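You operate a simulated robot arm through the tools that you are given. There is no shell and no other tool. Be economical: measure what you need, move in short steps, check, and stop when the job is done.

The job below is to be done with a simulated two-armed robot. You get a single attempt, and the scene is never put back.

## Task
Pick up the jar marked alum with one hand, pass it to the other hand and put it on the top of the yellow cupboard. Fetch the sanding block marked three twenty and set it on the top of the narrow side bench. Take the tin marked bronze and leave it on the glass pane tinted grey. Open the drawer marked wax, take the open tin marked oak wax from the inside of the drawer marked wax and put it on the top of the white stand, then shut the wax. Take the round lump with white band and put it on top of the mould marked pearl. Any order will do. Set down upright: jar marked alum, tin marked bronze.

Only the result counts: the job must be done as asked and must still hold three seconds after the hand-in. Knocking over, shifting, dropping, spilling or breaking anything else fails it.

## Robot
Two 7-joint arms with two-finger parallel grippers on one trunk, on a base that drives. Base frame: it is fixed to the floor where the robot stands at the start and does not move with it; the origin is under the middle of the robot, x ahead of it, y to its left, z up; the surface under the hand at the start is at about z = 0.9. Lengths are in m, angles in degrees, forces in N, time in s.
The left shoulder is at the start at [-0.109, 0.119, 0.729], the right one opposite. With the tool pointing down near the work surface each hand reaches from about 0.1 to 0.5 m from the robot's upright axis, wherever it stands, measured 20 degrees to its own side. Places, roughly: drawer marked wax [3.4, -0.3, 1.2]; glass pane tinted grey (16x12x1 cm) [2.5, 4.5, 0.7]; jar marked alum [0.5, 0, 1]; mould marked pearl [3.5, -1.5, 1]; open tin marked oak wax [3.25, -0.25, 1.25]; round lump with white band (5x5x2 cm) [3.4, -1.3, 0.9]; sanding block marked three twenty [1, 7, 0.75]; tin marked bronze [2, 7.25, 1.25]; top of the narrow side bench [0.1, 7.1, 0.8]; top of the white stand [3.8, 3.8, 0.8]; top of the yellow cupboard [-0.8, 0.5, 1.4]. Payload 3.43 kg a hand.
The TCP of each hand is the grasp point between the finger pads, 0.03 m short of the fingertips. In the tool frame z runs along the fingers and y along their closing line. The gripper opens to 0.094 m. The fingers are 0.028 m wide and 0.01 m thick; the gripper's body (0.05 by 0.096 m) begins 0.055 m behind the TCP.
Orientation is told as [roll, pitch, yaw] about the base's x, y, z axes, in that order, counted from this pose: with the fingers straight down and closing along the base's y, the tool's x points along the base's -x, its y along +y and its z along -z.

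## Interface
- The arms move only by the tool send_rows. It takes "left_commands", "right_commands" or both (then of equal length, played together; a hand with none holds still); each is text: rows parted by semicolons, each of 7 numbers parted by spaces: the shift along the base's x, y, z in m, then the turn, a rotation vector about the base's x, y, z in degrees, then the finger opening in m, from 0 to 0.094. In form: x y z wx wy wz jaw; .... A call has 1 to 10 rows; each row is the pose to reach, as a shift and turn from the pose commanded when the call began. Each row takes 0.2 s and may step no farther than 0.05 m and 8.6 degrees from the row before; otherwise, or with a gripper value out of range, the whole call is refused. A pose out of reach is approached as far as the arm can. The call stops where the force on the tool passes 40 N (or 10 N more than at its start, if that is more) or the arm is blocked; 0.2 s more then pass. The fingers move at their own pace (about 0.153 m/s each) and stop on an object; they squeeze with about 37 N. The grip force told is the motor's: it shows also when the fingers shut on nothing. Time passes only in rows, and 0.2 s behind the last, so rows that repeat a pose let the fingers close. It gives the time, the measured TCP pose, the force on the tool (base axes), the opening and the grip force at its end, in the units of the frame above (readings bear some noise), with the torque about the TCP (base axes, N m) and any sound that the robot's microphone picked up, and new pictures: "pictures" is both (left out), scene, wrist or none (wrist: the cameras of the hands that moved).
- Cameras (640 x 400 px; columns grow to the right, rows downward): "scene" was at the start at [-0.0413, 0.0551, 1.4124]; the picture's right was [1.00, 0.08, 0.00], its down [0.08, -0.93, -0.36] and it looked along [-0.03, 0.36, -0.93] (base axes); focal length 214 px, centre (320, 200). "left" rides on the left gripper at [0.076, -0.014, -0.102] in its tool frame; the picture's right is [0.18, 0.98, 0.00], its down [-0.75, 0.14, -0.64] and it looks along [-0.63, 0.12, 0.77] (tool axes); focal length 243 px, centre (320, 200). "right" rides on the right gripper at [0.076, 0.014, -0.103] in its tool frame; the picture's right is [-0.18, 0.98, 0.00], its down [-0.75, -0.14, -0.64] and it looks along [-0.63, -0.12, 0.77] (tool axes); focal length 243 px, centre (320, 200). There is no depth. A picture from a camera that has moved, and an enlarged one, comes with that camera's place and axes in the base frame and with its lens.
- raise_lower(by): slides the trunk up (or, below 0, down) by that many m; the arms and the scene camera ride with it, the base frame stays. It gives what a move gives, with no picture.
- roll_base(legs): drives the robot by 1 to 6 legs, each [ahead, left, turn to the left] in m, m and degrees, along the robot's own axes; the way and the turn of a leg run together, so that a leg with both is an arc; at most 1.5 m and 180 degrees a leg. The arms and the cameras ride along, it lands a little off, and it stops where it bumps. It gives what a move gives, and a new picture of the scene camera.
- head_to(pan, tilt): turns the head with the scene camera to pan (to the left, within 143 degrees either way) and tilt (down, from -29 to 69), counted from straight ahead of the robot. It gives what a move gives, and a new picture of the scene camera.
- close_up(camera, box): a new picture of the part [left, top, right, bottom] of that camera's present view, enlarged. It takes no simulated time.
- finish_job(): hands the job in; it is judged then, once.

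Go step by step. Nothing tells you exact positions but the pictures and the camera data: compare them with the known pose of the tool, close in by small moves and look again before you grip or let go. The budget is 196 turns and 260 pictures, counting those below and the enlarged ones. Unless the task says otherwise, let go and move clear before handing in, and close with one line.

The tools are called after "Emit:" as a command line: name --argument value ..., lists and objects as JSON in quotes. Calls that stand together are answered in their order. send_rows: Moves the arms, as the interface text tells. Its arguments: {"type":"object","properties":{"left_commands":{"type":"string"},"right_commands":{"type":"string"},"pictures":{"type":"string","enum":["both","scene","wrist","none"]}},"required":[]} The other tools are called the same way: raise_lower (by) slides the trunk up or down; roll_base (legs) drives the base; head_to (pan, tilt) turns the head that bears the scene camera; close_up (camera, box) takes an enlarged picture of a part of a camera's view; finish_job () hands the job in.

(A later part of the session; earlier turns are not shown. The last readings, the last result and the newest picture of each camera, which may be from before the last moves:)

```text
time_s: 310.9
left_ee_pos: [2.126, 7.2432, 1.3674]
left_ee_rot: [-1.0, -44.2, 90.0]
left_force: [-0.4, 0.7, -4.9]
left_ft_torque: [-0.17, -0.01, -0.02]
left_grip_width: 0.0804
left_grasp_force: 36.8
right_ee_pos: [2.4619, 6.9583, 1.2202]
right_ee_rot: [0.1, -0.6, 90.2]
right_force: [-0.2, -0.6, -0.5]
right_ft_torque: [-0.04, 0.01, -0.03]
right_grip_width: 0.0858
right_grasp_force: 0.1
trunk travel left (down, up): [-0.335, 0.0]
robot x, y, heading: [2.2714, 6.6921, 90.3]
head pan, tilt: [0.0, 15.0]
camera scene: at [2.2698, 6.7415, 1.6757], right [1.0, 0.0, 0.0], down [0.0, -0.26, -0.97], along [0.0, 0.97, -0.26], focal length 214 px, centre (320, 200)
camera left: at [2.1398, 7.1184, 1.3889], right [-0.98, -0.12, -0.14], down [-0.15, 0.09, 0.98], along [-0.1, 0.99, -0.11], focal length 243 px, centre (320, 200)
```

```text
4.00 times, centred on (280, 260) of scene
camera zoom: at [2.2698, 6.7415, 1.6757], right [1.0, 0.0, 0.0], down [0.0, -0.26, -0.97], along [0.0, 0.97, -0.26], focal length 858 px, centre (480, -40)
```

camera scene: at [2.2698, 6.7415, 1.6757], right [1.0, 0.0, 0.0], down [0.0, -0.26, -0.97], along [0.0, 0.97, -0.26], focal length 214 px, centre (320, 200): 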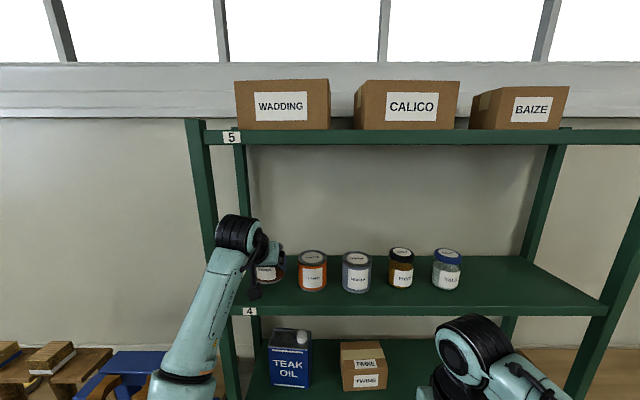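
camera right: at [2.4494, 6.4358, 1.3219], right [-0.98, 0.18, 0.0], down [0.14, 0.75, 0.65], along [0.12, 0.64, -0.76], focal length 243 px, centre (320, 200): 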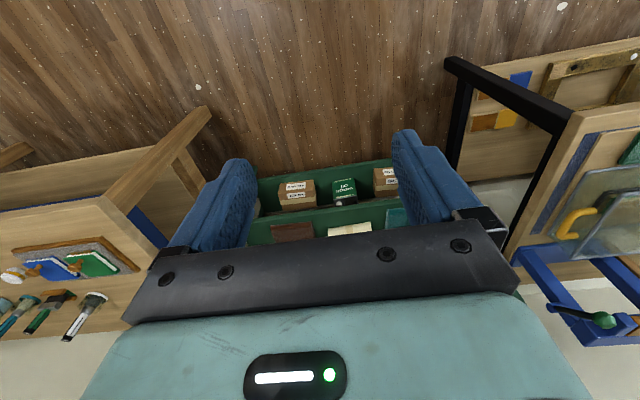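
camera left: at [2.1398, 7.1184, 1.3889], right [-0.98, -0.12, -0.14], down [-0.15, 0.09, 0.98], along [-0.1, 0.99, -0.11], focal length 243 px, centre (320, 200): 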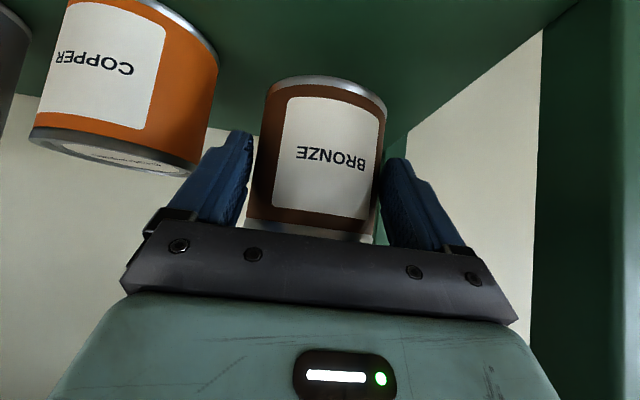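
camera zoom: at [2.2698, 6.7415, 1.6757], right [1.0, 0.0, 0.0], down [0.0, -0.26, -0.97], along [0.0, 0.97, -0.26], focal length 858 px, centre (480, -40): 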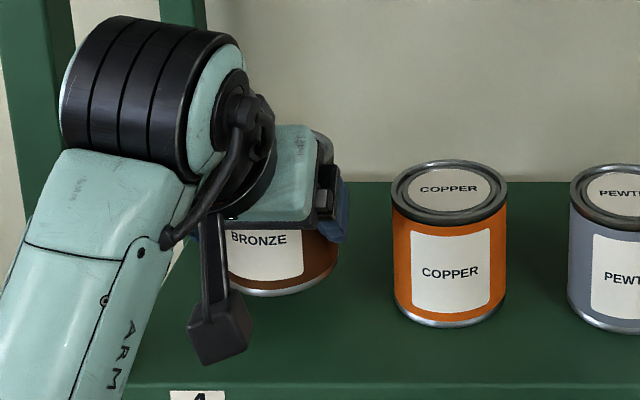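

The tin is held firmly and level. Backing straight out and driving to the table with the grey pane, approaching it from its +x side.

Emit:
roll_base --legs '[[-0.45, 0, 0]]'

Emit:
send_rows --left_commands "0 -0.03 -0.02 0 0 0 0.03; 0 -0.06 -0.04 0 0 0 0.03; 0 -0.09 -0.06 0 0 0 0.03; 0 -0.11 -0.08 0 0 0 0.03" --pictures "none"

Emit:
roll_base --legs '[[0, 0, 90], [-0.85, 0, 0], [0, 1.1, 0]]'

Emit:
head_to --pan 20 --tilt 35

```text
time_s: 313.6
left_ee_pos: [2.1277, 6.7891, 1.3677]
left_ee_rot: [-0.9, -44.2, 89.9]
left_force: [0.5, -0.7, -5.6]
left_ft_torque: [-0.2, 0.01, 0.02]
left_grip_width: 0.08
left_grasp_force: 37.3
right_ee_pos: [2.4608, 6.5037, 1.2195]
right_ee_rot: [0.1, -0.6, 90.0]
right_force: [-1.1, -0.3, -0.3]
right_ft_torque: [-0.01, 0.01, 0.01]
right_grip_width: 0.0858
right_grasp_force: 0.0
trunk travel left (down, up): [-0.335, 0.0]
robot x, y, heading: [2.2713, 6.237, 90.0]
head pan, tilt: [0.0, 15.0]
camera scene: at [2.27, 6.2869, 1.6758], right [1.0, 0.0, 0.0], down [0.0, -0.26, -0.97], along [0.0, 0.97, -0.26], focal length 214 px, centre (320, 200)
```

scene: 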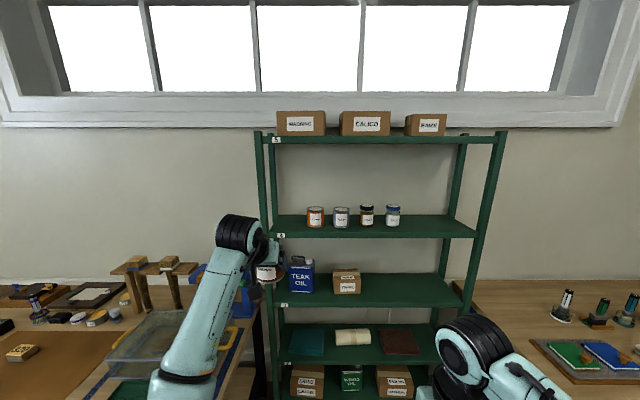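

```text
time_s: 314.6
left_ee_pos: [2.1292, 6.6785, 1.2897]
left_ee_rot: [-1.0, -44.2, 89.9]
left_force: [-0.1, 0.9, -5.0]
left_ft_torque: [-0.14, 0.05, 0.03]
left_grip_width: 0.0798
left_grasp_force: 37.4
right_ee_pos: [2.4615, 6.5028, 1.2218]
right_ee_rot: [0.1, -0.7, 90.1]
right_force: [0.1, 0.4, -0.2]
right_ft_torque: [-0.03, 0.02, 0.02]
right_grip_width: 0.0858
right_grasp_force: 0.0
trunk travel left (down, up): [-0.335, 0.0]
robot x, y, heading: [2.2699, 6.2379, 90.2]
head pan, tilt: [0.0, 15.0]
```

```text
time_s: 332.3
left_ee_pos: [2.6859, 5.0194, 1.2882]
left_ee_rot: [-0.9, -44.2, -179.3]
left_force: [0.8, -1.5, -6.0]
left_ft_torque: [0.01, -0.16, 0.01]
left_grip_width: 0.0797
left_grasp_force: 36.6
right_ee_pos: [2.8559, 5.3545, 1.2189]
right_ee_rot: [0.1, -0.6, -179.1]
right_force: [0.2, 0.4, 0.7]
right_ft_torque: [0.0, 0.01, 0.0]
right_grip_width: 0.0858
right_grasp_force: 0.1
trunk travel left (down, up): [-0.335, 0.0]
robot x, y, heading: [3.123, 5.1654, -179.1]
head pan, tilt: [0.0, 15.0]
camera scene: at [3.0752, 5.166, 1.6757], right [-0.02, 1.0, 0.0], down [0.26, 0.0, -0.97], along [-0.97, -0.02, -0.26], focal length 214 px, centre (320, 200)
```

scene: 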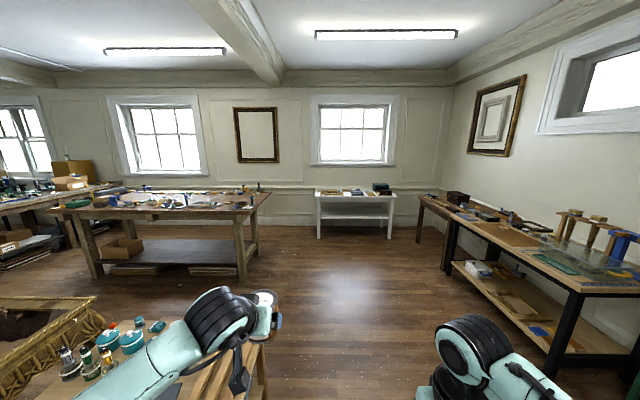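

```text
time_s: 333.1
left_ee_pos: [2.6853, 5.0208, 1.2889]
left_ee_rot: [-1.0, -44.2, -179.3]
left_force: [0.1, -0.4, -4.9]
left_ft_torque: [-0.01, -0.18, 0.01]
left_grip_width: 0.0797
left_grasp_force: 36.7
right_ee_pos: [2.8569, 5.3549, 1.2189]
right_ee_rot: [0.1, -0.6, -179.1]
right_force: [0.7, 0.3, -0.3]
right_ft_torque: [0.01, 0.02, 0.03]
right_grip_width: 0.0864
right_grasp_force: 0.3
trunk travel left (down, up): [-0.335, 0.0]
robot x, y, heading: [3.1224, 5.1683, -178.8]
head pan, tilt: [20.0, 35.0]
camera scene: at [3.0864, 5.1362, 1.6438], right [-0.36, 0.93, 0.0], down [0.54, 0.2, -0.82], along [-0.77, -0.29, -0.57], focal length 214 px, centre (320, 200)
```

scene: 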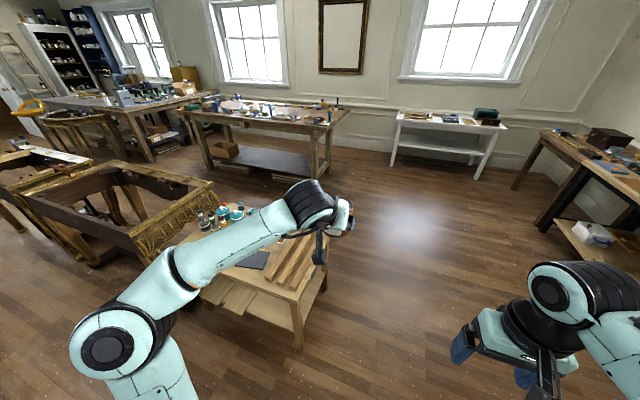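

Emit:
roll_base --legs '[[0, 0.55, -1.2]]'

Emit:
raise_lower --by -0.2

Emit:
head_to --pan 0 --tilt 50

Emit:
close_up --camera "scene" --box '[220, 80, 420, 240]'

```text
time_s: 338.4
left_ee_pos: [2.6803, 4.4883, 1.2883]
left_ee_rot: [-0.9, -44.2, 179.0]
left_force: [-0.3, 0.0, -6.0]
left_ft_torque: [-0.01, -0.15, -0.02]
left_grip_width: 0.0797
left_grasp_force: 37.0
right_ee_pos: [2.8623, 4.8182, 1.2197]
right_ee_rot: [0.1, -0.6, 179.1]
right_force: [0.3, -0.2, -0.2]
right_ft_torque: [0.03, 0.01, 0.0]
right_grip_width: 0.0857
right_grasp_force: 0.0
trunk travel left (down, up): [-0.335, 0.0]
robot x, y, heading: [3.1214, 4.6212, 179.4]
head pan, tilt: [20.0, 35.0]
camera scene: at [3.0857, 4.5925, 1.6437], right [-0.33, 0.94, 0.0], down [0.54, 0.19, -0.82], along [-0.77, -0.27, -0.57], focal length 214 px, centre (320, 200)
```

scene: 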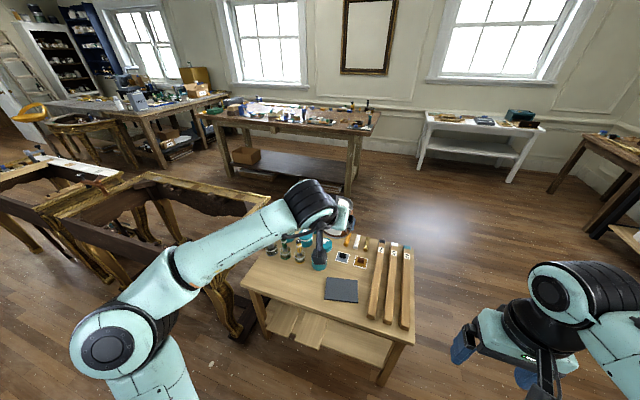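

```text
time_s: 340.6
left_ee_pos: [2.6818, 4.4879, 1.089]
left_ee_rot: [-0.9, -44.2, 178.9]
left_force: [-0.1, -0.2, -5.4]
left_ft_torque: [0.04, -0.19, 0.0]
left_grip_width: 0.08
left_grasp_force: 37.3
right_ee_pos: [2.8641, 4.8189, 1.0201]
right_ee_rot: [0.1, -0.6, 179.2]
right_force: [0.3, 0.3, -0.4]
right_ft_torque: [-0.01, -0.02, -0.01]
right_grip_width: 0.086
right_grasp_force: 0.1
trunk travel left (down, up): [-0.135, 0.2]
robot x, y, heading: [3.1215, 4.6234, 179.1]
head pan, tilt: [20.0, 35.0]
```

```text
time_s: 341.4
left_ee_pos: [2.6806, 4.4892, 1.0885]
left_ee_rot: [-0.9, -44.2, 178.9]
left_force: [0.4, -0.2, -5.2]
left_ft_torque: [0.02, -0.16, -0.01]
left_grip_width: 0.0799
left_grasp_force: 37.1
right_ee_pos: [2.8631, 4.8185, 1.02]
right_ee_rot: [0.2, -0.6, 179.2]
right_force: [-0.3, 0.0, -0.4]
right_ft_torque: [0.0, -0.02, -0.01]
right_grip_width: 0.0858
right_grasp_force: 0.1
trunk travel left (down, up): [-0.135, 0.2]
robot x, y, heading: [3.1202, 4.6211, 179.1]
head pan, tilt: [0.0, 50.0]
camera scene: at [3.0802, 4.6226, 1.4189], right [0.01, 1.0, 0.0], down [0.77, -0.01, -0.64], along [-0.64, 0.01, -0.77], focal length 214 px, centre (320, 200)
```

scene: 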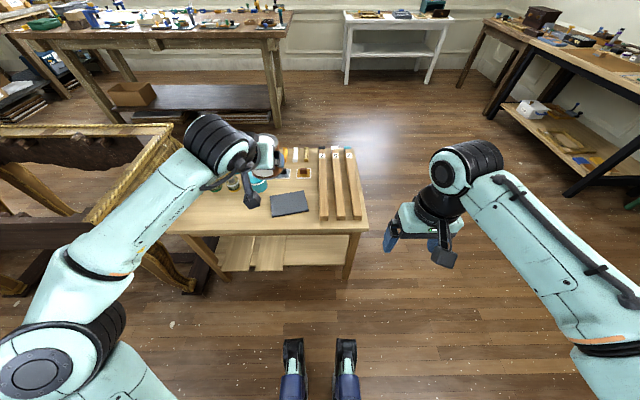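

```text
2.50 times, centred on (320, 160) of scene
camera zoom: at [3.0802, 4.6226, 1.4189], right [0.01, 1.0, 0.0], down [0.77, -0.01, -0.64], along [-0.64, 0.01, -0.77], focal length 536 px, centre (320, 300)
```

zoom: 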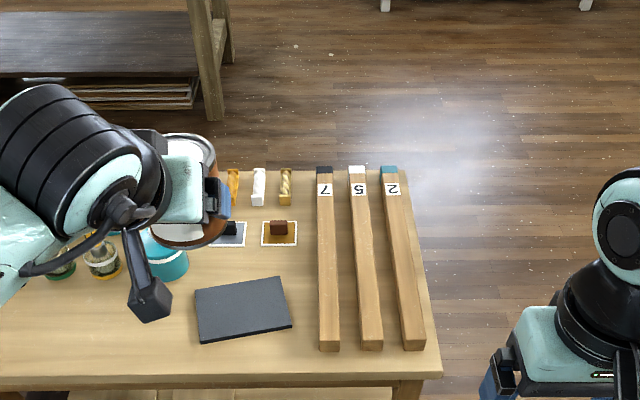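

The pane is centred at ≈[2.507, 4.50]. Rolling forward 13 cm, then lowering the tin over it.

Emit:
roll_base --legs '[[0.13, 0, 0.9]]'

Emit:
send_rows --left_commands "-0.01 0 -0.045 0 0 0 0.03; -0.015 0 -0.09 0 0 0 0.03; -0.02 0 -0.135 0 0 0 0.03; -0.02 0 -0.18 0 0 0 0.03; -0.02 0 -0.22 0 0 0 0.03" --pictures "both"

Emit:
close_up --camera "scene" --box '[220, 120, 380, 260]'

```text
time_s: 342.7
left_ee_pos: [2.5562, 4.4823, 1.0889]
left_ee_rot: [-0.9, -44.3, 179.8]
left_force: [0.2, 0.4, -5.7]
left_ft_torque: [0.0, -0.21, 0.01]
left_grip_width: 0.0799
left_grasp_force: 36.8
right_ee_pos: [2.7321, 4.8151, 1.0194]
right_ee_rot: [0.1, -0.5, -179.8]
right_force: [-1.4, 0.0, 0.4]
right_ft_torque: [-0.01, -0.02, -0.01]
right_grip_width: 0.0858
right_grasp_force: 0.1
trunk travel left (down, up): [-0.135, 0.2]
robot x, y, heading: [2.9986, 4.6223, -179.9]
head pan, tilt: [0.0, 50.0]
camera scene: at [2.9521, 4.6229, 1.4188], right [0.0, 1.0, 0.0], down [0.77, 0.0, -0.64], along [-0.64, 0.0, -0.77], focal length 214 px, centre (320, 200)
```

scene: 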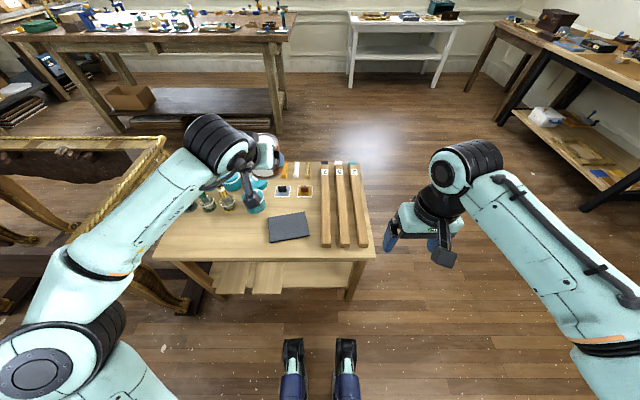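

```text
time_s: 343.9
left_ee_pos: [2.538, 4.4828, 0.8691]
left_ee_rot: [-0.9, -44.1, 179.9]
left_force: [-0.2, 0.1, -5.6]
left_ft_torque: [-0.01, -0.19, -0.01]
left_grip_width: 0.0798
left_grasp_force: 36.9
right_ee_pos: [2.7319, 4.8163, 1.0191]
right_ee_rot: [0.0, -0.6, -179.9]
right_force: [-0.2, -0.4, -0.6]
right_ft_torque: [0.0, 0.02, -0.03]
right_grip_width: 0.0859
right_grasp_force: 0.0
trunk travel left (down, up): [-0.135, 0.2]
robot x, y, heading: [2.9989, 4.6257, -179.8]
head pan, tilt: [0.0, 50.0]
camera scene: at [2.9529, 4.6229, 1.4189], right [0.0, 1.0, 0.0], down [0.77, 0.0, -0.64], along [-0.64, 0.0, -0.77], focal length 214 px, centre (320, 200)
camera left: at [2.6644, 4.4963, 0.8904], right [0.12, -0.98, -0.14], down [-0.09, -0.15, 0.98], along [-0.99, -0.1, -0.11], focal length 243 px, centre (320, 200)
```

scene: 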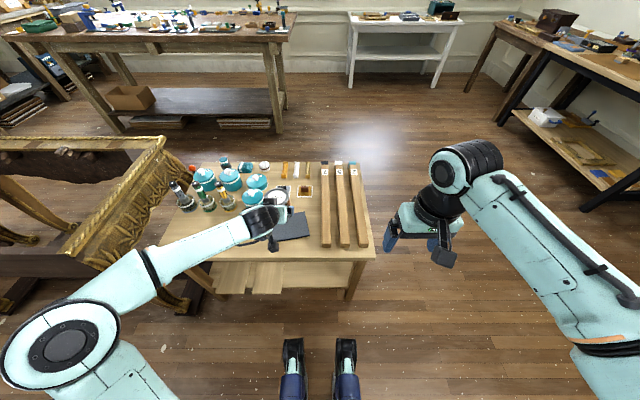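
left: 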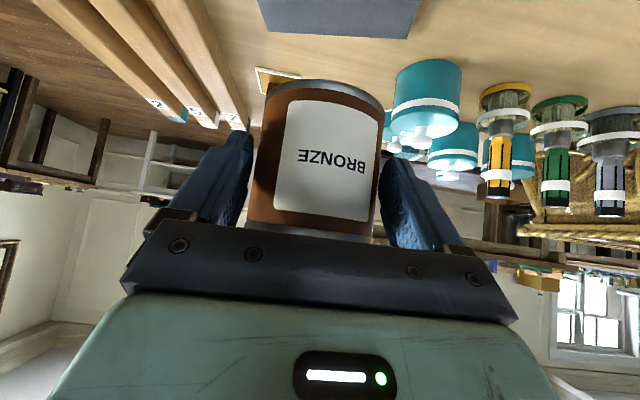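

```text
2.86 times, centred on (300, 190) of scene
camera zoom: at [2.9529, 4.6229, 1.4189], right [0.0, 1.0, 0.0], down [0.77, 0.0, -0.64], along [-0.64, 0.0, -0.77], focal length 613 px, centre (377, 229)
```

zoom: 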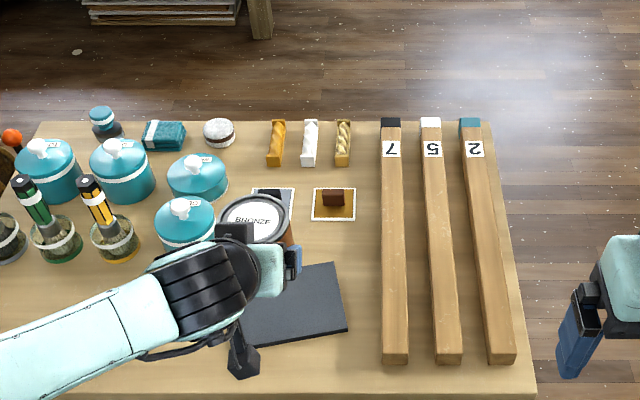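

The tin is about 1 cm off the pane centre, so I'll correct and lower in stages.

Emit:
send_rows --left_commands "-0.005 0.01 -0.03 0 0 0 0.03; -0.005 0.01 -0.06 0 0 0 0.03; -0.005 0.01 -0.08 0 0 0 0.03; -0.005 0.01 -0.09 0 0 0 0.03" --pictures "both"

Emit:
close_up --camera "scene" --box '[240, 170, 340, 250]'

```text
time_s: 344.9
left_ee_pos: [2.5315, 4.4942, 0.7792]
left_ee_rot: [-1.0, -44.1, 179.9]
left_force: [-0.1, 0.5, -6.5]
left_ft_torque: [0.01, -0.19, -0.01]
left_grip_width: 0.0799
left_grasp_force: 37.3
right_ee_pos: [2.7343, 4.8151, 1.0197]
right_ee_rot: [0.1, -0.6, -179.9]
right_force: [-0.2, 0.2, -0.5]
right_ft_torque: [0.03, -0.01, 0.0]
right_grip_width: 0.0861
right_grasp_force: 0.0
trunk travel left (down, up): [-0.135, 0.2]
robot x, y, heading: [2.9997, 4.6249, -180.0]
head pan, tilt: [0.0, 50.0]
camera scene: at [2.9531, 4.6229, 1.4189], right [0.0, 1.0, 0.0], down [0.77, 0.0, -0.64], along [-0.64, 0.0, -0.77], focal length 214 px, centre (320, 200)
camera left: at [2.6581, 4.5062, 0.7995], right [0.12, -0.98, -0.14], down [-0.1, -0.15, 0.98], along [-0.99, -0.1, -0.11], focal length 243 px, centre (320, 200)
```

scene: 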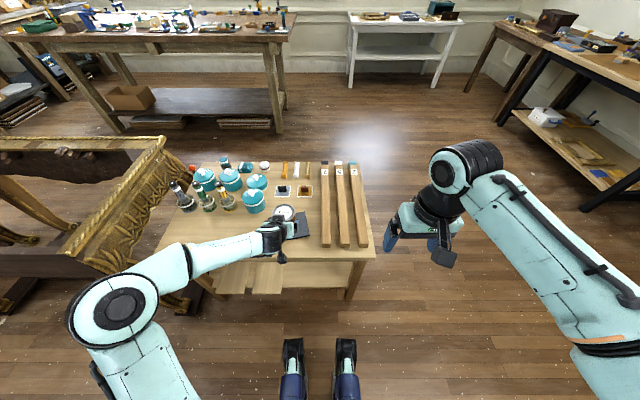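
left: 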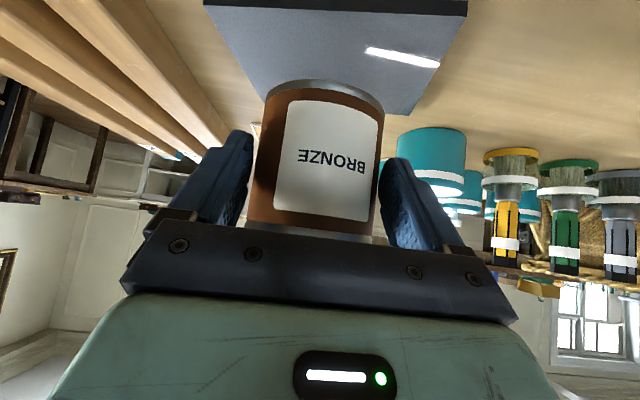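

```text
5.00 times, centred on (290, 210) of scene
camera zoom: at [2.9531, 4.6229, 1.4189], right [0.0, 1.0, 0.0], down [0.77, 0.0, -0.64], along [-0.64, 0.0, -0.77], focal length 1072 px, centre (470, 150)
```

zoom: 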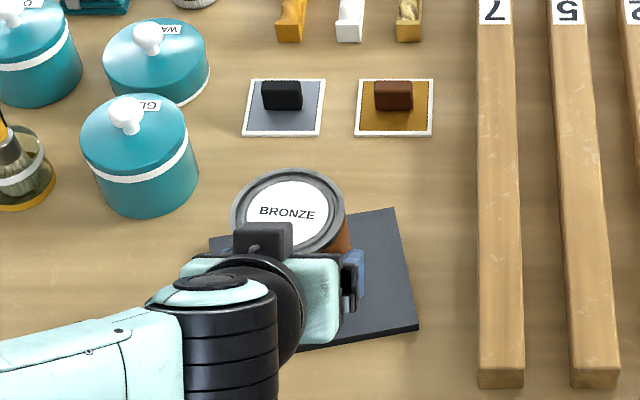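

Almost centred; final small correction and slow lowering to contact.

Emit:
send_rows --left_commands "-0.006 0.003 -0.006 0 0 0 0.03; -0.006 0.003 -0.011 0 0 0 0.03; -0.006 0.003 -0.015 0 0 0 0.03; -0.006 0.003 -0.018 0 0 0 0.03; -0.006 0.003 -0.021 0 0 0 0.03" --pictures "wrist"

```text
time_s: 346.1
left_ee_pos: [2.5259, 4.496, 0.7565]
left_ee_rot: [-0.9, -44.2, 179.8]
left_force: [-0.6, -0.4, -6.0]
left_ft_torque: [0.0, -0.22, -0.02]
left_grip_width: 0.0796
left_grasp_force: 36.6
right_ee_pos: [2.7338, 4.8147, 1.02]
right_ee_rot: [0.1, -0.7, -179.9]
right_force: [0.0, -0.4, 0.4]
right_ft_torque: [0.01, -0.01, 0.0]
right_grip_width: 0.0862
right_grasp_force: 0.0
trunk travel left (down, up): [-0.135, 0.2]
robot x, y, heading: [3.0008, 4.6255, -180.0]
head pan, tilt: [0.0, 50.0]
camera left: at [2.6523, 4.5084, 0.7788], right [0.12, -0.98, -0.14], down [-0.09, -0.15, 0.98], along [-0.99, -0.1, -0.11], focal length 243 px, centre (320, 200)
```

left: 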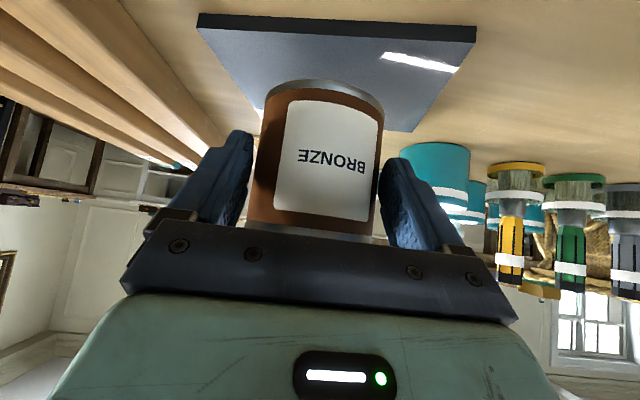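

Emit:
send_rows --left_commands "0 0 -0.003 0 0 0 0.03; 0 0 -0.006 0 0 0 0.03; 0 0 -0.009 0 0 0 0.03" --pictures "wrist"

Emit:
close_up --camera "scene" --box '[240, 170, 340, 250]'

```text
time_s: 346.9
left_ee_pos: [2.5247, 4.495, 0.7484]
left_ee_rot: [-0.9, -44.3, 179.8]
left_force: [0.7, -0.4, -5.0]
left_ft_torque: [0.01, -0.22, 0.01]
left_grip_width: 0.0796
left_grasp_force: 37.1
right_ee_pos: [2.7334, 4.8157, 1.0194]
right_ee_rot: [0.1, -0.7, -179.9]
right_force: [0.6, -0.1, 0.2]
right_ft_torque: [0.01, -0.01, -0.04]
right_grip_width: 0.0859
right_grasp_force: 0.1
trunk travel left (down, up): [-0.135, 0.2]
robot x, y, heading: [2.9945, 4.6225, -179.9]
head pan, tilt: [0.0, 50.0]
camera left: at [2.6524, 4.5082, 0.7696], right [0.12, -0.98, -0.14], down [-0.09, -0.15, 0.98], along [-0.99, -0.1, -0.11], focal length 243 px, centre (320, 200)
```

left: 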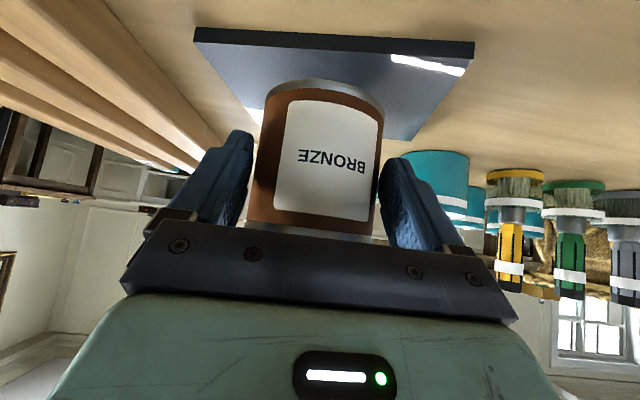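

```text
5.00 times, centred on (290, 210) of scene
camera zoom: at [2.9532, 4.6229, 1.4189], right [0.0, 1.0, 0.0], down [0.77, 0.0, -0.64], along [-0.64, 0.0, -0.77], focal length 1072 px, centre (470, 150)
```

zoom: 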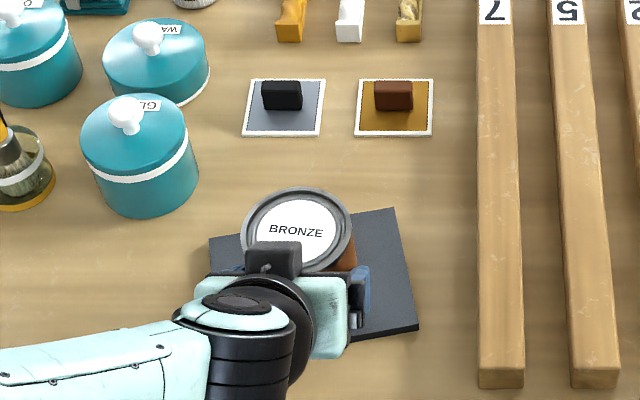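

Emit:
send_rows --left_commands "0 0 -0.003 0 0 0 0.03; 0 0 -0.006 0 0 0 0.03; 0 0 -0.009 0 0 0 0.03; 0 0 -0.012 0 0 0 0.03; 0 0 -0.015 0 0 0 0.03" --pictures "wrist"

```text
time_s: 348.1
left_ee_pos: [2.5263, 4.4952, 0.7325]
left_ee_rot: [-0.9, -44.3, 179.8]
left_force: [-0.8, 0.5, -5.2]
left_ft_torque: [-0.05, -0.16, -0.01]
left_grip_width: 0.0798
left_grasp_force: 37.7
right_ee_pos: [2.7333, 4.8161, 1.0194]
right_ee_rot: [0.1, -0.6, -180.0]
right_force: [0.5, -0.1, -0.1]
right_ft_torque: [-0.01, 0.0, 0.0]
right_grip_width: 0.0858
right_grasp_force: 0.0
trunk travel left (down, up): [-0.135, 0.2]
robot x, y, heading: [2.996, 4.6251, -179.8]
head pan, tilt: [0.0, 50.0]
camera left: at [2.6526, 4.5086, 0.7545], right [0.12, -0.98, -0.14], down [-0.1, -0.15, 0.98], along [-0.99, -0.1, -0.11], focal length 243 px, centre (320, 200)
```

left: 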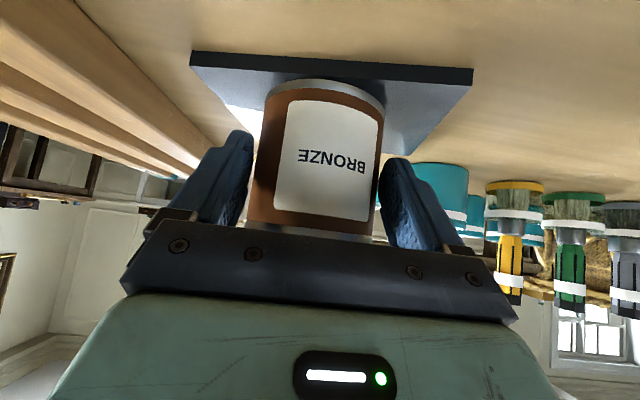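

Emit:
send_rows --left_commands "0 0 -0.003 0 0 0 0.03; 0 0 -0.006 0 0 0 0.03; 0 0 -0.009 0 0 0 0.03; 0 0 -0.012 0 0 0 0.03" --pictures "wrist"

```text
time_s: 349.1
left_ee_pos: [2.5245, 4.4957, 0.7263]
left_ee_rot: [-0.8, -45.0, 179.8]
left_force: [5.1, -1.1, 26.0]
left_ft_torque: [-0.25, 0.31, -0.02]
left_grip_width: 0.0797
left_grasp_force: 37.2
right_ee_pos: [2.7357, 4.8153, 1.0211]
right_ee_rot: [0.1, -0.7, -179.9]
right_force: [0.4, 0.0, -0.1]
right_ft_torque: [0.01, -0.02, 0.04]
right_grip_width: 0.0859
right_grasp_force: 0.1
trunk travel left (down, up): [-0.135, 0.2]
robot x, y, heading: [3.0005, 4.6246, -180.0]
head pan, tilt: [0.0, 50.0]
camera left: at [2.6515, 4.5089, 0.7464], right [0.12, -0.98, -0.14], down [-0.08, -0.15, 0.99], along [-0.99, -0.1, -0.1], focal length 243 px, centre (320, 200)
```

left: 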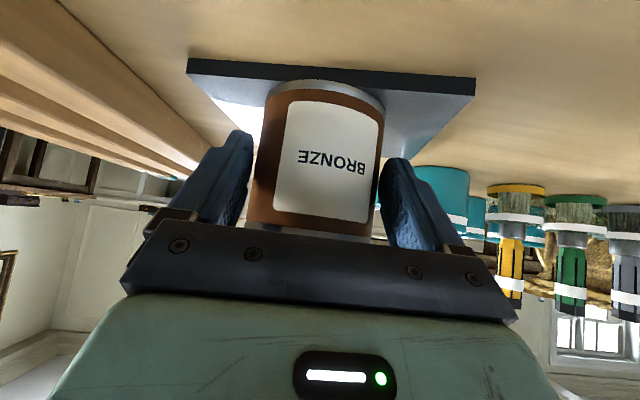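

Contact reached. Easing off, opening, and withdrawing back along the tool axis.

Emit:
send_rows --left_commands "0 0 0.004 0 0 0 0.03; 0 0 0.004 0 0 0 0.084; 0 0 0.004 0 0 0 0.094; 0 0 0.004 0 0 0 0.094; 0.015 0 0.016 0 0 0 0.094; 0.04 0 0.04 0 0 0 0.094; 0.07 0 0.07 0 0 0 0.094; 0.1 0 0.1 0 0 0 0.094; 0.12 0 0.14 0 0 0 0.094" --pictures "both"

Emit:
close_up --camera "scene" --box '[240, 170, 340, 250]'

```text
time_s: 351.1
left_ee_pos: [2.6462, 4.4961, 0.8611]
left_ee_rot: [-0.9, -44.2, 179.8]
left_force: [1.0, -0.2, -0.6]
left_ft_torque: [0.0, 0.01, 0.0]
left_grip_width: 0.0941
left_grasp_force: 0.1
right_ee_pos: [2.7347, 4.8155, 1.0197]
right_ee_rot: [0.1, -0.7, -179.9]
right_force: [0.9, 1.2, -0.7]
right_ft_torque: [-0.01, -0.01, -0.01]
right_grip_width: 0.0862
right_grasp_force: 0.1
trunk travel left (down, up): [-0.135, 0.2]
robot x, y, heading: [2.9968, 4.6249, -180.3]
head pan, tilt: [0.0, 50.0]
camera scene: at [2.9543, 4.623, 1.4189], right [0.0, 1.0, 0.0], down [0.77, 0.0, -0.64], along [-0.64, 0.0, -0.77], focal length 214 px, centre (320, 200)
camera left: at [2.7735, 4.5099, 0.8826], right [0.12, -0.98, -0.14], down [-0.09, -0.15, 0.98], along [-0.99, -0.1, -0.11], focal length 243 px, centre (320, 200)
```

scene: 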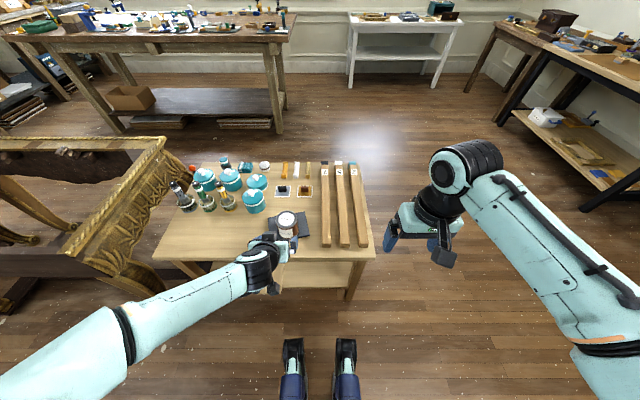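
left: 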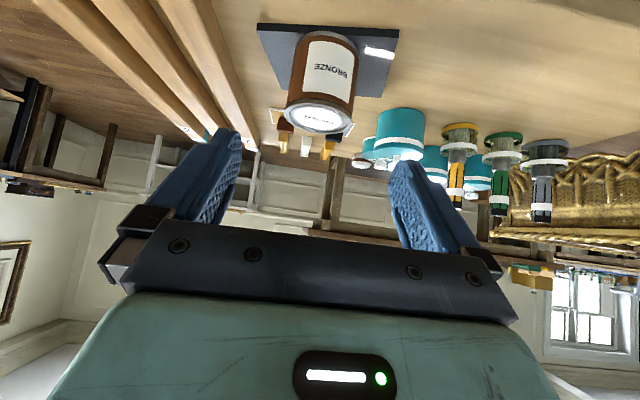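

```text
5.00 times, centred on (290, 210) of scene
camera zoom: at [2.9543, 4.623, 1.4189], right [0.0, 1.0, 0.0], down [0.77, 0.0, -0.64], along [-0.64, 0.0, -0.77], focal length 1072 px, centre (470, 150)
```

zoom: 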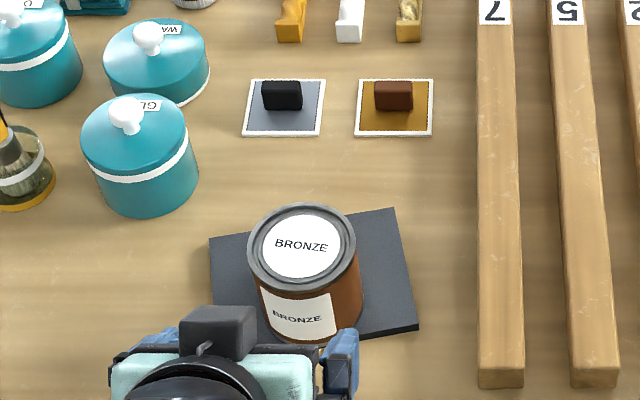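

The bronze tin stands upright on the grey pane. I'll lift the left hand clear, then head for the sanding blocks.

Emit:
send_rows --left_commands "0.02 0 0.04 0 -8 0 0.08; 0.04 0 0.08 0 -16 0 0.08; 0.06 0 0.11 0 -24 0 0.08; 0.08 -0.02 0.14 0 -32 0 0.08; 0.09 -0.04 0.17 0 -40 0 0.08; 0.1 -0.06 0.19 0 -44 0 0.08" --pictures "none"

Emit:
raise_lower --by 0.1

Emit:
roll_base --legs '[[-0.1, 0, 0], [0, 1.0, 0]]'

```text
time_s: 352.5
left_ee_pos: [2.7481, 4.4355, 1.0525]
left_ee_rot: [-1.1, -0.1, 179.8]
left_force: [0.0, 0.1, 0.5]
left_ft_torque: [0.01, 0.02, -0.01]
left_grip_width: 0.0802
left_grasp_force: 0.0
right_ee_pos: [2.7326, 4.8151, 1.0192]
right_ee_rot: [0.0, -0.6, -179.9]
right_force: [0.8, 0.0, 0.5]
right_ft_torque: [-0.01, 0.03, 0.01]
right_grip_width: 0.086
right_grasp_force: 0.0
trunk travel left (down, up): [-0.135, 0.2]
robot x, y, heading: [2.9966, 4.6215, -180.1]
head pan, tilt: [0.0, 50.0]
```

```text
time_s: 353.8
left_ee_pos: [2.7466, 4.4357, 1.1518]
left_ee_rot: [-1.0, -0.3, 179.9]
left_force: [0.6, 0.2, -0.3]
left_ft_torque: [0.02, 0.01, -0.01]
left_grip_width: 0.0799
left_grasp_force: 0.1
right_ee_pos: [2.7337, 4.8154, 1.1201]
right_ee_rot: [0.1, -0.5, -179.9]
right_force: [0.5, -0.5, 0.4]
right_ft_torque: [0.02, 0.0, 0.0]
right_grip_width: 0.0856
right_grasp_force: 0.1
trunk travel left (down, up): [-0.235, 0.1]
robot x, y, heading: [2.9958, 4.6203, -179.9]
head pan, tilt: [0.0, 50.0]
```

```text
time_s: 363.8
left_ee_pos: [2.8344, 3.4266, 1.1519]
left_ee_rot: [-1.0, -0.2, 178.9]
left_force: [0.6, -0.1, 0.1]
left_ft_torque: [0.0, -0.01, -0.04]
left_grip_width: 0.0802
left_grasp_force: 0.0
right_ee_pos: [2.8294, 3.8077, 1.1203]
right_ee_rot: [0.0, -0.6, 179.1]
right_force: [-0.4, -0.1, 0.9]
right_ft_torque: [0.0, -0.02, 0.0]
right_grip_width: 0.0857
right_grasp_force: 0.1
trunk travel left (down, up): [-0.235, 0.1]
robot x, y, heading: [3.0941, 3.609, 179.0]
head pan, tilt: [0.0, 50.0]
camera scene: at [3.0571, 3.61, 1.517], right [0.02, 1.0, 0.0], down [0.77, -0.01, -0.64], along [-0.64, 0.01, -0.77], focal length 214 px, centre (320, 200)
```

scene: 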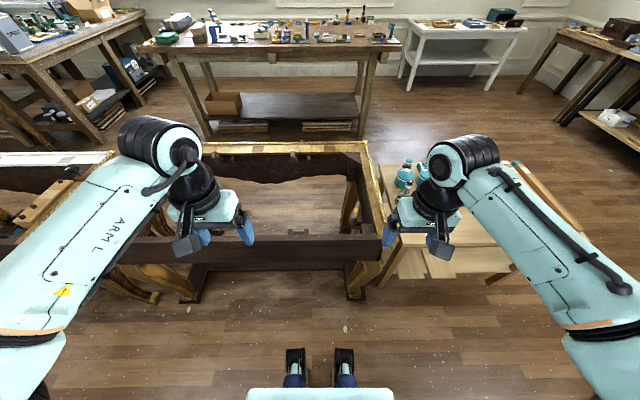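

I went the wrong way along y (left is -y at this heading). Nothing was bumped, but I'll check the stand behind me before going back.

Emit:
head_to --pan -140 --tilt 45

```text
time_s: 366.0
left_ee_pos: [2.8349, 3.4261, 1.1522]
left_ee_rot: [-1.0, -0.2, 178.9]
left_force: [0.5, 0.8, -1.1]
left_ft_torque: [-0.02, -0.02, -0.03]
left_grip_width: 0.08
left_grasp_force: 0.1
right_ee_pos: [2.8291, 3.8062, 1.1195]
right_ee_rot: [0.2, -0.6, 179.1]
right_force: [0.3, -0.4, 0.1]
right_ft_torque: [-0.04, 0.0, 0.0]
right_grip_width: 0.0859
right_grasp_force: 0.0
trunk travel left (down, up): [-0.235, 0.1]
robot x, y, heading: [3.089, 3.608, 178.9]
head pan, tilt: [-140.0, 45.0]
camera scene: at [3.1972, 3.66, 1.524], right [0.63, -0.78, 0.0], down [-0.55, -0.45, -0.71], along [0.55, 0.45, -0.71], focal length 214 px, centre (320, 200)
```

scene: 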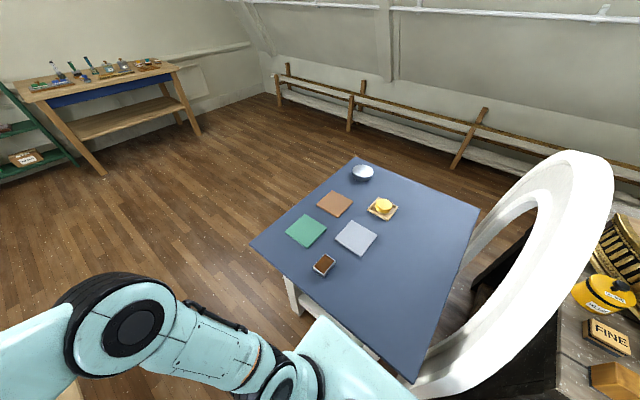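

The stand and tin are undisturbed. Returning the same way and continuing to open floor.

Emit:
roll_base --legs '[[0, -1.0, 1.1], [0, -1.1, 0], [0, 0, -90]]'

Emit:
roll_base --legs '[[0.1, 0.9, 0], [0.3, 1.1, 0]]'

Emit:
head_to --pan 0 --tilt 40

```text
time_s: 388.4
left_ee_pos: [2.908, 5.9589, 1.1503]
left_ee_rot: [-1.0, -0.1, 89.8]
left_force: [0.0, -0.4, 0.2]
left_ft_torque: [-0.01, 0.0, 0.01]
left_grip_width: 0.08
left_grasp_force: 0.0
right_ee_pos: [3.2887, 5.9695, 1.1201]
right_ee_rot: [0.1, -0.6, 90.0]
right_force: [1.0, 0.2, -0.8]
right_ft_torque: [0.0, 0.0, -0.03]
right_grip_width: 0.0859
right_grasp_force: 0.1
trunk travel left (down, up): [-0.235, 0.1]
robot x, y, heading: [3.0996, 5.7037, 89.8]
head pan, tilt: [-140.0, 45.0]
camera scene: at [3.1484, 5.5993, 1.524], right [-0.77, -0.64, 0.0], down [-0.45, 0.54, -0.71], along [0.45, -0.54, -0.71], focal length 214 px, centre (320, 200)
```

scene: 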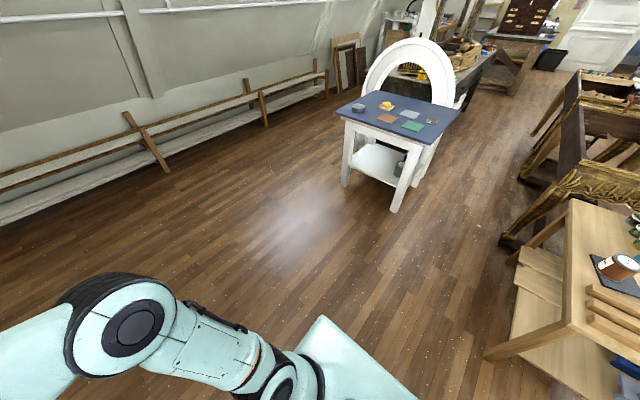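

```text
time_s: 406.2
left_ee_pos: [0.8991, 6.3331, 1.1519]
left_ee_rot: [-1.0, -0.3, 91.0]
left_force: [0.4, -1.0, -0.7]
left_ft_torque: [0.0, 0.0, -0.02]
left_grip_width: 0.0802
left_grasp_force: 0.1
right_ee_pos: [1.2785, 6.3532, 1.1196]
right_ee_rot: [0.0, -0.5, 91.1]
right_force: [0.0, 0.6, -0.2]
right_ft_torque: [0.0, -0.02, 0.01]
right_grip_width: 0.086
right_grasp_force: 0.1
trunk travel left (down, up): [-0.235, 0.1]
robot x, y, heading: [1.092, 6.0906, 91.1]
head pan, tilt: [-140.0, 45.0]
camera scene: at [1.1462, 5.9805, 1.524], right [-0.75, -0.66, 0.0], down [-0.47, 0.53, -0.71], along [0.47, -0.53, -0.71], focal length 214 px, centre (320, 200)
```

scene: 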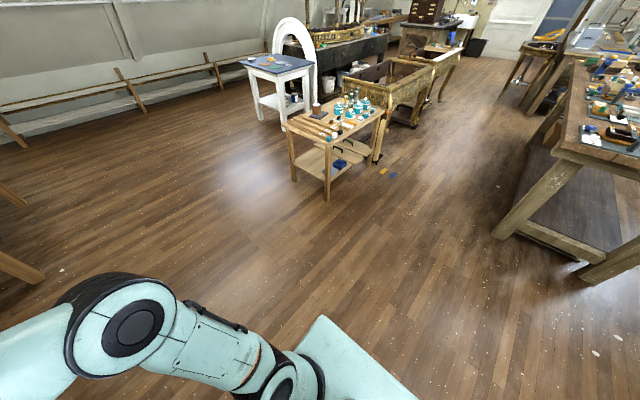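

```text
time_s: 408.5
left_ee_pos: [0.8992, 6.3343, 1.1508]
left_ee_rot: [-1.0, -0.2, 91.1]
left_force: [0.3, -0.5, 0.0]
left_ft_torque: [-0.01, -0.01, 0.03]
left_grip_width: 0.08
left_grasp_force: 0.1
right_ee_pos: [1.2781, 6.3548, 1.1199]
right_ee_rot: [0.1, -0.7, 91.2]
right_force: [-0.1, 0.0, 0.4]
right_ft_torque: [0.02, 0.04, 0.01]
right_grip_width: 0.0858
right_grasp_force: 0.0
trunk travel left (down, up): [-0.235, 0.1]
robot x, y, heading: [1.0915, 6.083, 91.4]
head pan, tilt: [0.0, 40.0]
camera scene: at [1.091, 6.1267, 1.5312], right [1.0, 0.02, 0.0], down [0.01, -0.64, -0.77], along [-0.02, 0.77, -0.64], focal length 214 px, centre (320, 200)
```

scene: 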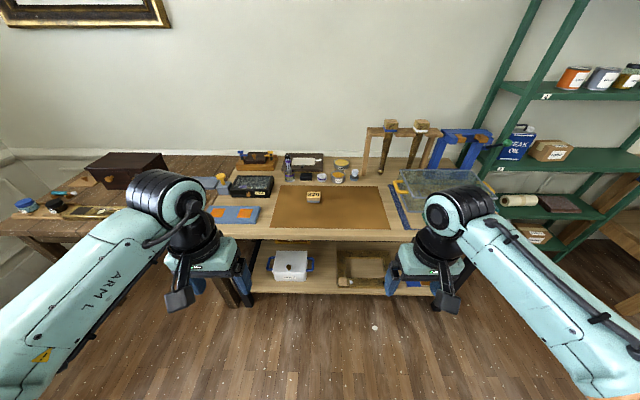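

Emit:
close_up --camera "scene" --box '[270, 150, 370, 240]'

Emit:
close_up --camera "scene" --box '[0, 130, 290, 280]'

```text
4.44 times, centred on (320, 195) of scene
camera zoom: at [1.091, 6.1267, 1.5312], right [1.0, 0.02, 0.0], down [0.01, -0.64, -0.77], along [-0.02, 0.77, -0.64], focal length 953 px, centre (320, 222)
```

zoom: 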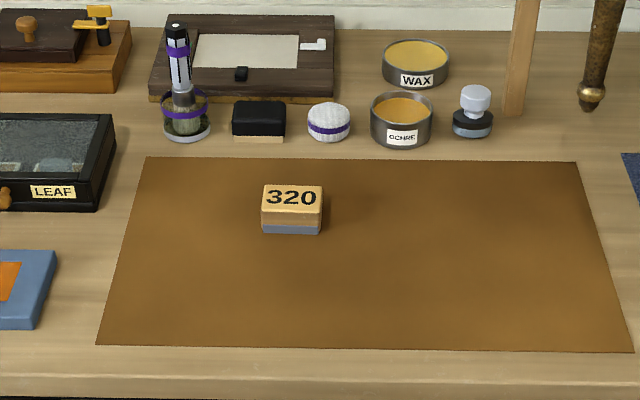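

```text
2.21 times, centred on (145, 205) of scene
camera zoom: at [1.091, 6.1267, 1.5312], right [1.0, 0.02, 0.0], down [0.01, -0.64, -0.77], along [-0.02, 0.77, -0.64], focal length 473 px, centre (706, 189)
```

zoom: 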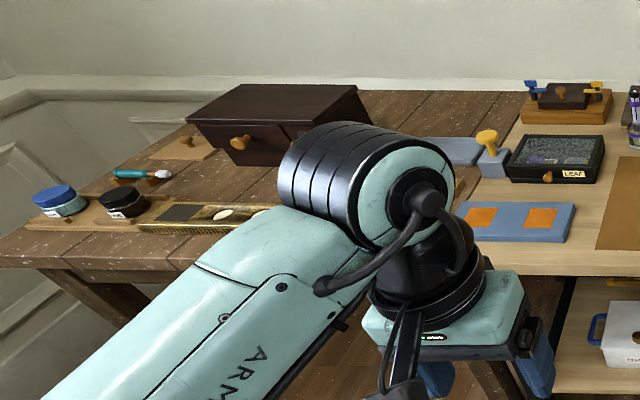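

The "320" block is at about [1.03, 7.04] on a brown mat; the dark bench on the left is the target. Moving up to the table with the trunk lowered.

Emit:
roll_base --legs '[[0.4, -0.06, -1.3]]'

Emit:
raise_lower --by -0.1

Emit:
send_rows --left_commands "0.02 0.04 0 0 0 0 0.09; 0.03 0.08 0 0 0 0 0.094; 0.03 0.12 0 0 0 0 0.094; 0.03 0.15 -0.02 0 0 0 0.094" --pictures "both"

```text
time_s: 411.0
left_ee_pos: [0.9635, 6.7471, 1.1523]
left_ee_rot: [-1.0, -0.2, 89.4]
left_force: [-0.3, -0.1, 0.4]
left_ft_torque: [0.0, 0.01, -0.05]
left_grip_width: 0.08
left_grasp_force: 0.0
right_ee_pos: [1.3433, 6.7573, 1.1197]
right_ee_rot: [0.1, -0.6, 89.6]
right_force: [0.1, 0.6, -0.1]
right_ft_torque: [-0.02, -0.02, -0.01]
right_grip_width: 0.086
right_grasp_force: 0.0
trunk travel left (down, up): [-0.235, 0.1]
robot x, y, heading: [1.1512, 6.4956, 89.9]
head pan, tilt: [0.0, 40.0]
camera scene: at [1.1496, 6.5347, 1.5312], right [1.0, -0.01, 0.0], down [0.0, -0.64, -0.77], along [0.01, 0.77, -0.64], focal length 214 px, centre (320, 200)
```

scene: 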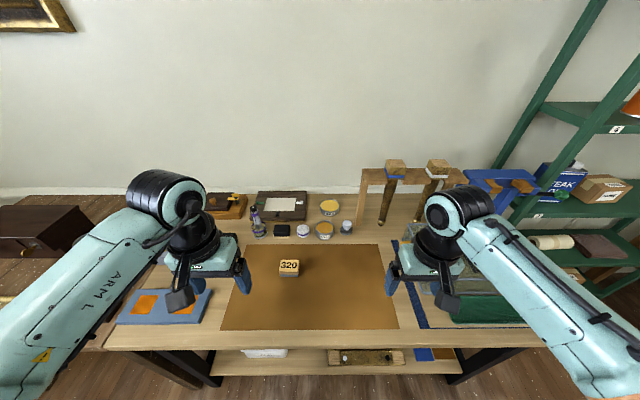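

```text
time_s: 412.3
left_ee_pos: [0.9653, 6.7464, 1.0518]
left_ee_rot: [-1.0, -0.3, 89.4]
left_force: [-0.6, -0.4, 0.0]
left_ft_torque: [0.0, -0.01, 0.01]
left_grip_width: 0.08
left_grasp_force: 0.0
right_ee_pos: [1.3438, 6.7561, 1.0193]
right_ee_rot: [0.1, -0.7, 89.6]
right_force: [0.6, 0.4, -0.4]
right_ft_torque: [0.0, 0.03, -0.01]
right_grip_width: 0.086
right_grasp_force: 0.0
trunk travel left (down, up): [-0.135, 0.2]
robot x, y, heading: [1.1474, 6.4915, 89.8]
head pan, tilt: [0.0, 40.0]
```

```text
time_s: 413.3
left_ee_pos: [0.9951, 6.8973, 1.0299]
left_ee_rot: [-1.1, -0.2, 89.4]
left_force: [0.9, -0.2, 0.0]
left_ft_torque: [-0.01, 0.01, -0.01]
left_grip_width: 0.0939
left_grasp_force: 0.0
right_ee_pos: [1.3429, 6.7562, 1.0203]
right_ee_rot: [0.2, -0.6, 89.6]
right_force: [-0.6, 0.5, 0.0]
right_ft_torque: [0.0, -0.01, 0.05]
right_grip_width: 0.086
right_grasp_force: 0.0
trunk travel left (down, up): [-0.135, 0.2]
robot x, y, heading: [1.1507, 6.4944, 89.6]
head pan, tilt: [0.0, 40.0]
camera scene: at [1.1495, 6.5453, 1.433], right [1.0, -0.01, 0.0], down [0.0, -0.64, -0.77], along [0.01, 0.77, -0.64], focal length 214 px, centre (320, 200)
camera left: at [1.007, 6.821, 1.133], right [-0.98, -0.17, -0.02], down [-0.14, 0.75, 0.64], along [-0.1, 0.63, -0.77], focal length 243 px, centre (320, 200)
```

scene: 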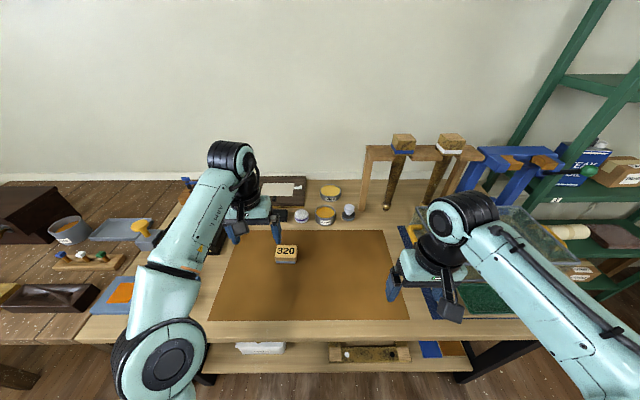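
left: 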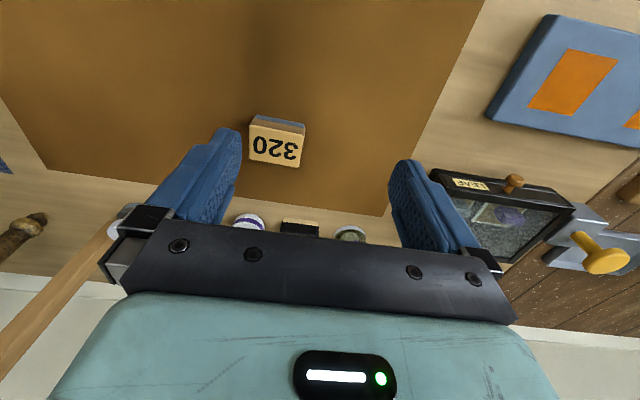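

The block is at about [1.040, 6.98] with its top near z≈0.85. Moving above it.

Emit:
send_rows --left_commands "0.015 0.04 0 0 0 0 0.094; 0.03 0.07 -0.02 0 0 0 0.094; 0.045 0.083 -0.06 0 0 0 0.094; 0.045 0.083 -0.1 0 0 0 0.094" --pictures "wrist"

```text
time_s: 414.3
left_ee_pos: [1.0423, 6.9719, 0.9306]
left_ee_rot: [-1.0, -0.3, 89.5]
left_force: [0.2, -0.3, 0.3]
left_ft_torque: [-0.04, -0.01, -0.01]
left_grip_width: 0.0939
left_grasp_force: 0.1
left hand out of reach, approached as far as the arm can: row 1, 2, 3, 4
right_ee_pos: [1.3428, 6.7567, 1.021]
right_ee_rot: [0.0, -0.7, 89.6]
right_force: [0.1, 0.3, -0.6]
right_ft_torque: [-0.03, 0.0, 0.0]
right_grip_width: 0.0861
right_grasp_force: 0.2
trunk travel left (down, up): [-0.135, 0.2]
robot x, y, heading: [1.1475, 6.4907, 89.5]
head pan, tilt: [0.0, 40.0]
camera left: at [1.0545, 6.8952, 1.0337], right [-0.98, -0.17, -0.02], down [-0.14, 0.75, 0.64], along [-0.1, 0.64, -0.77], focal length 243 px, centre (320, 200)
```

left: 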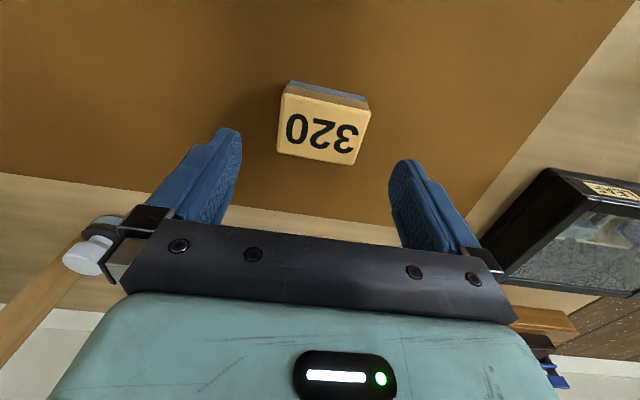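

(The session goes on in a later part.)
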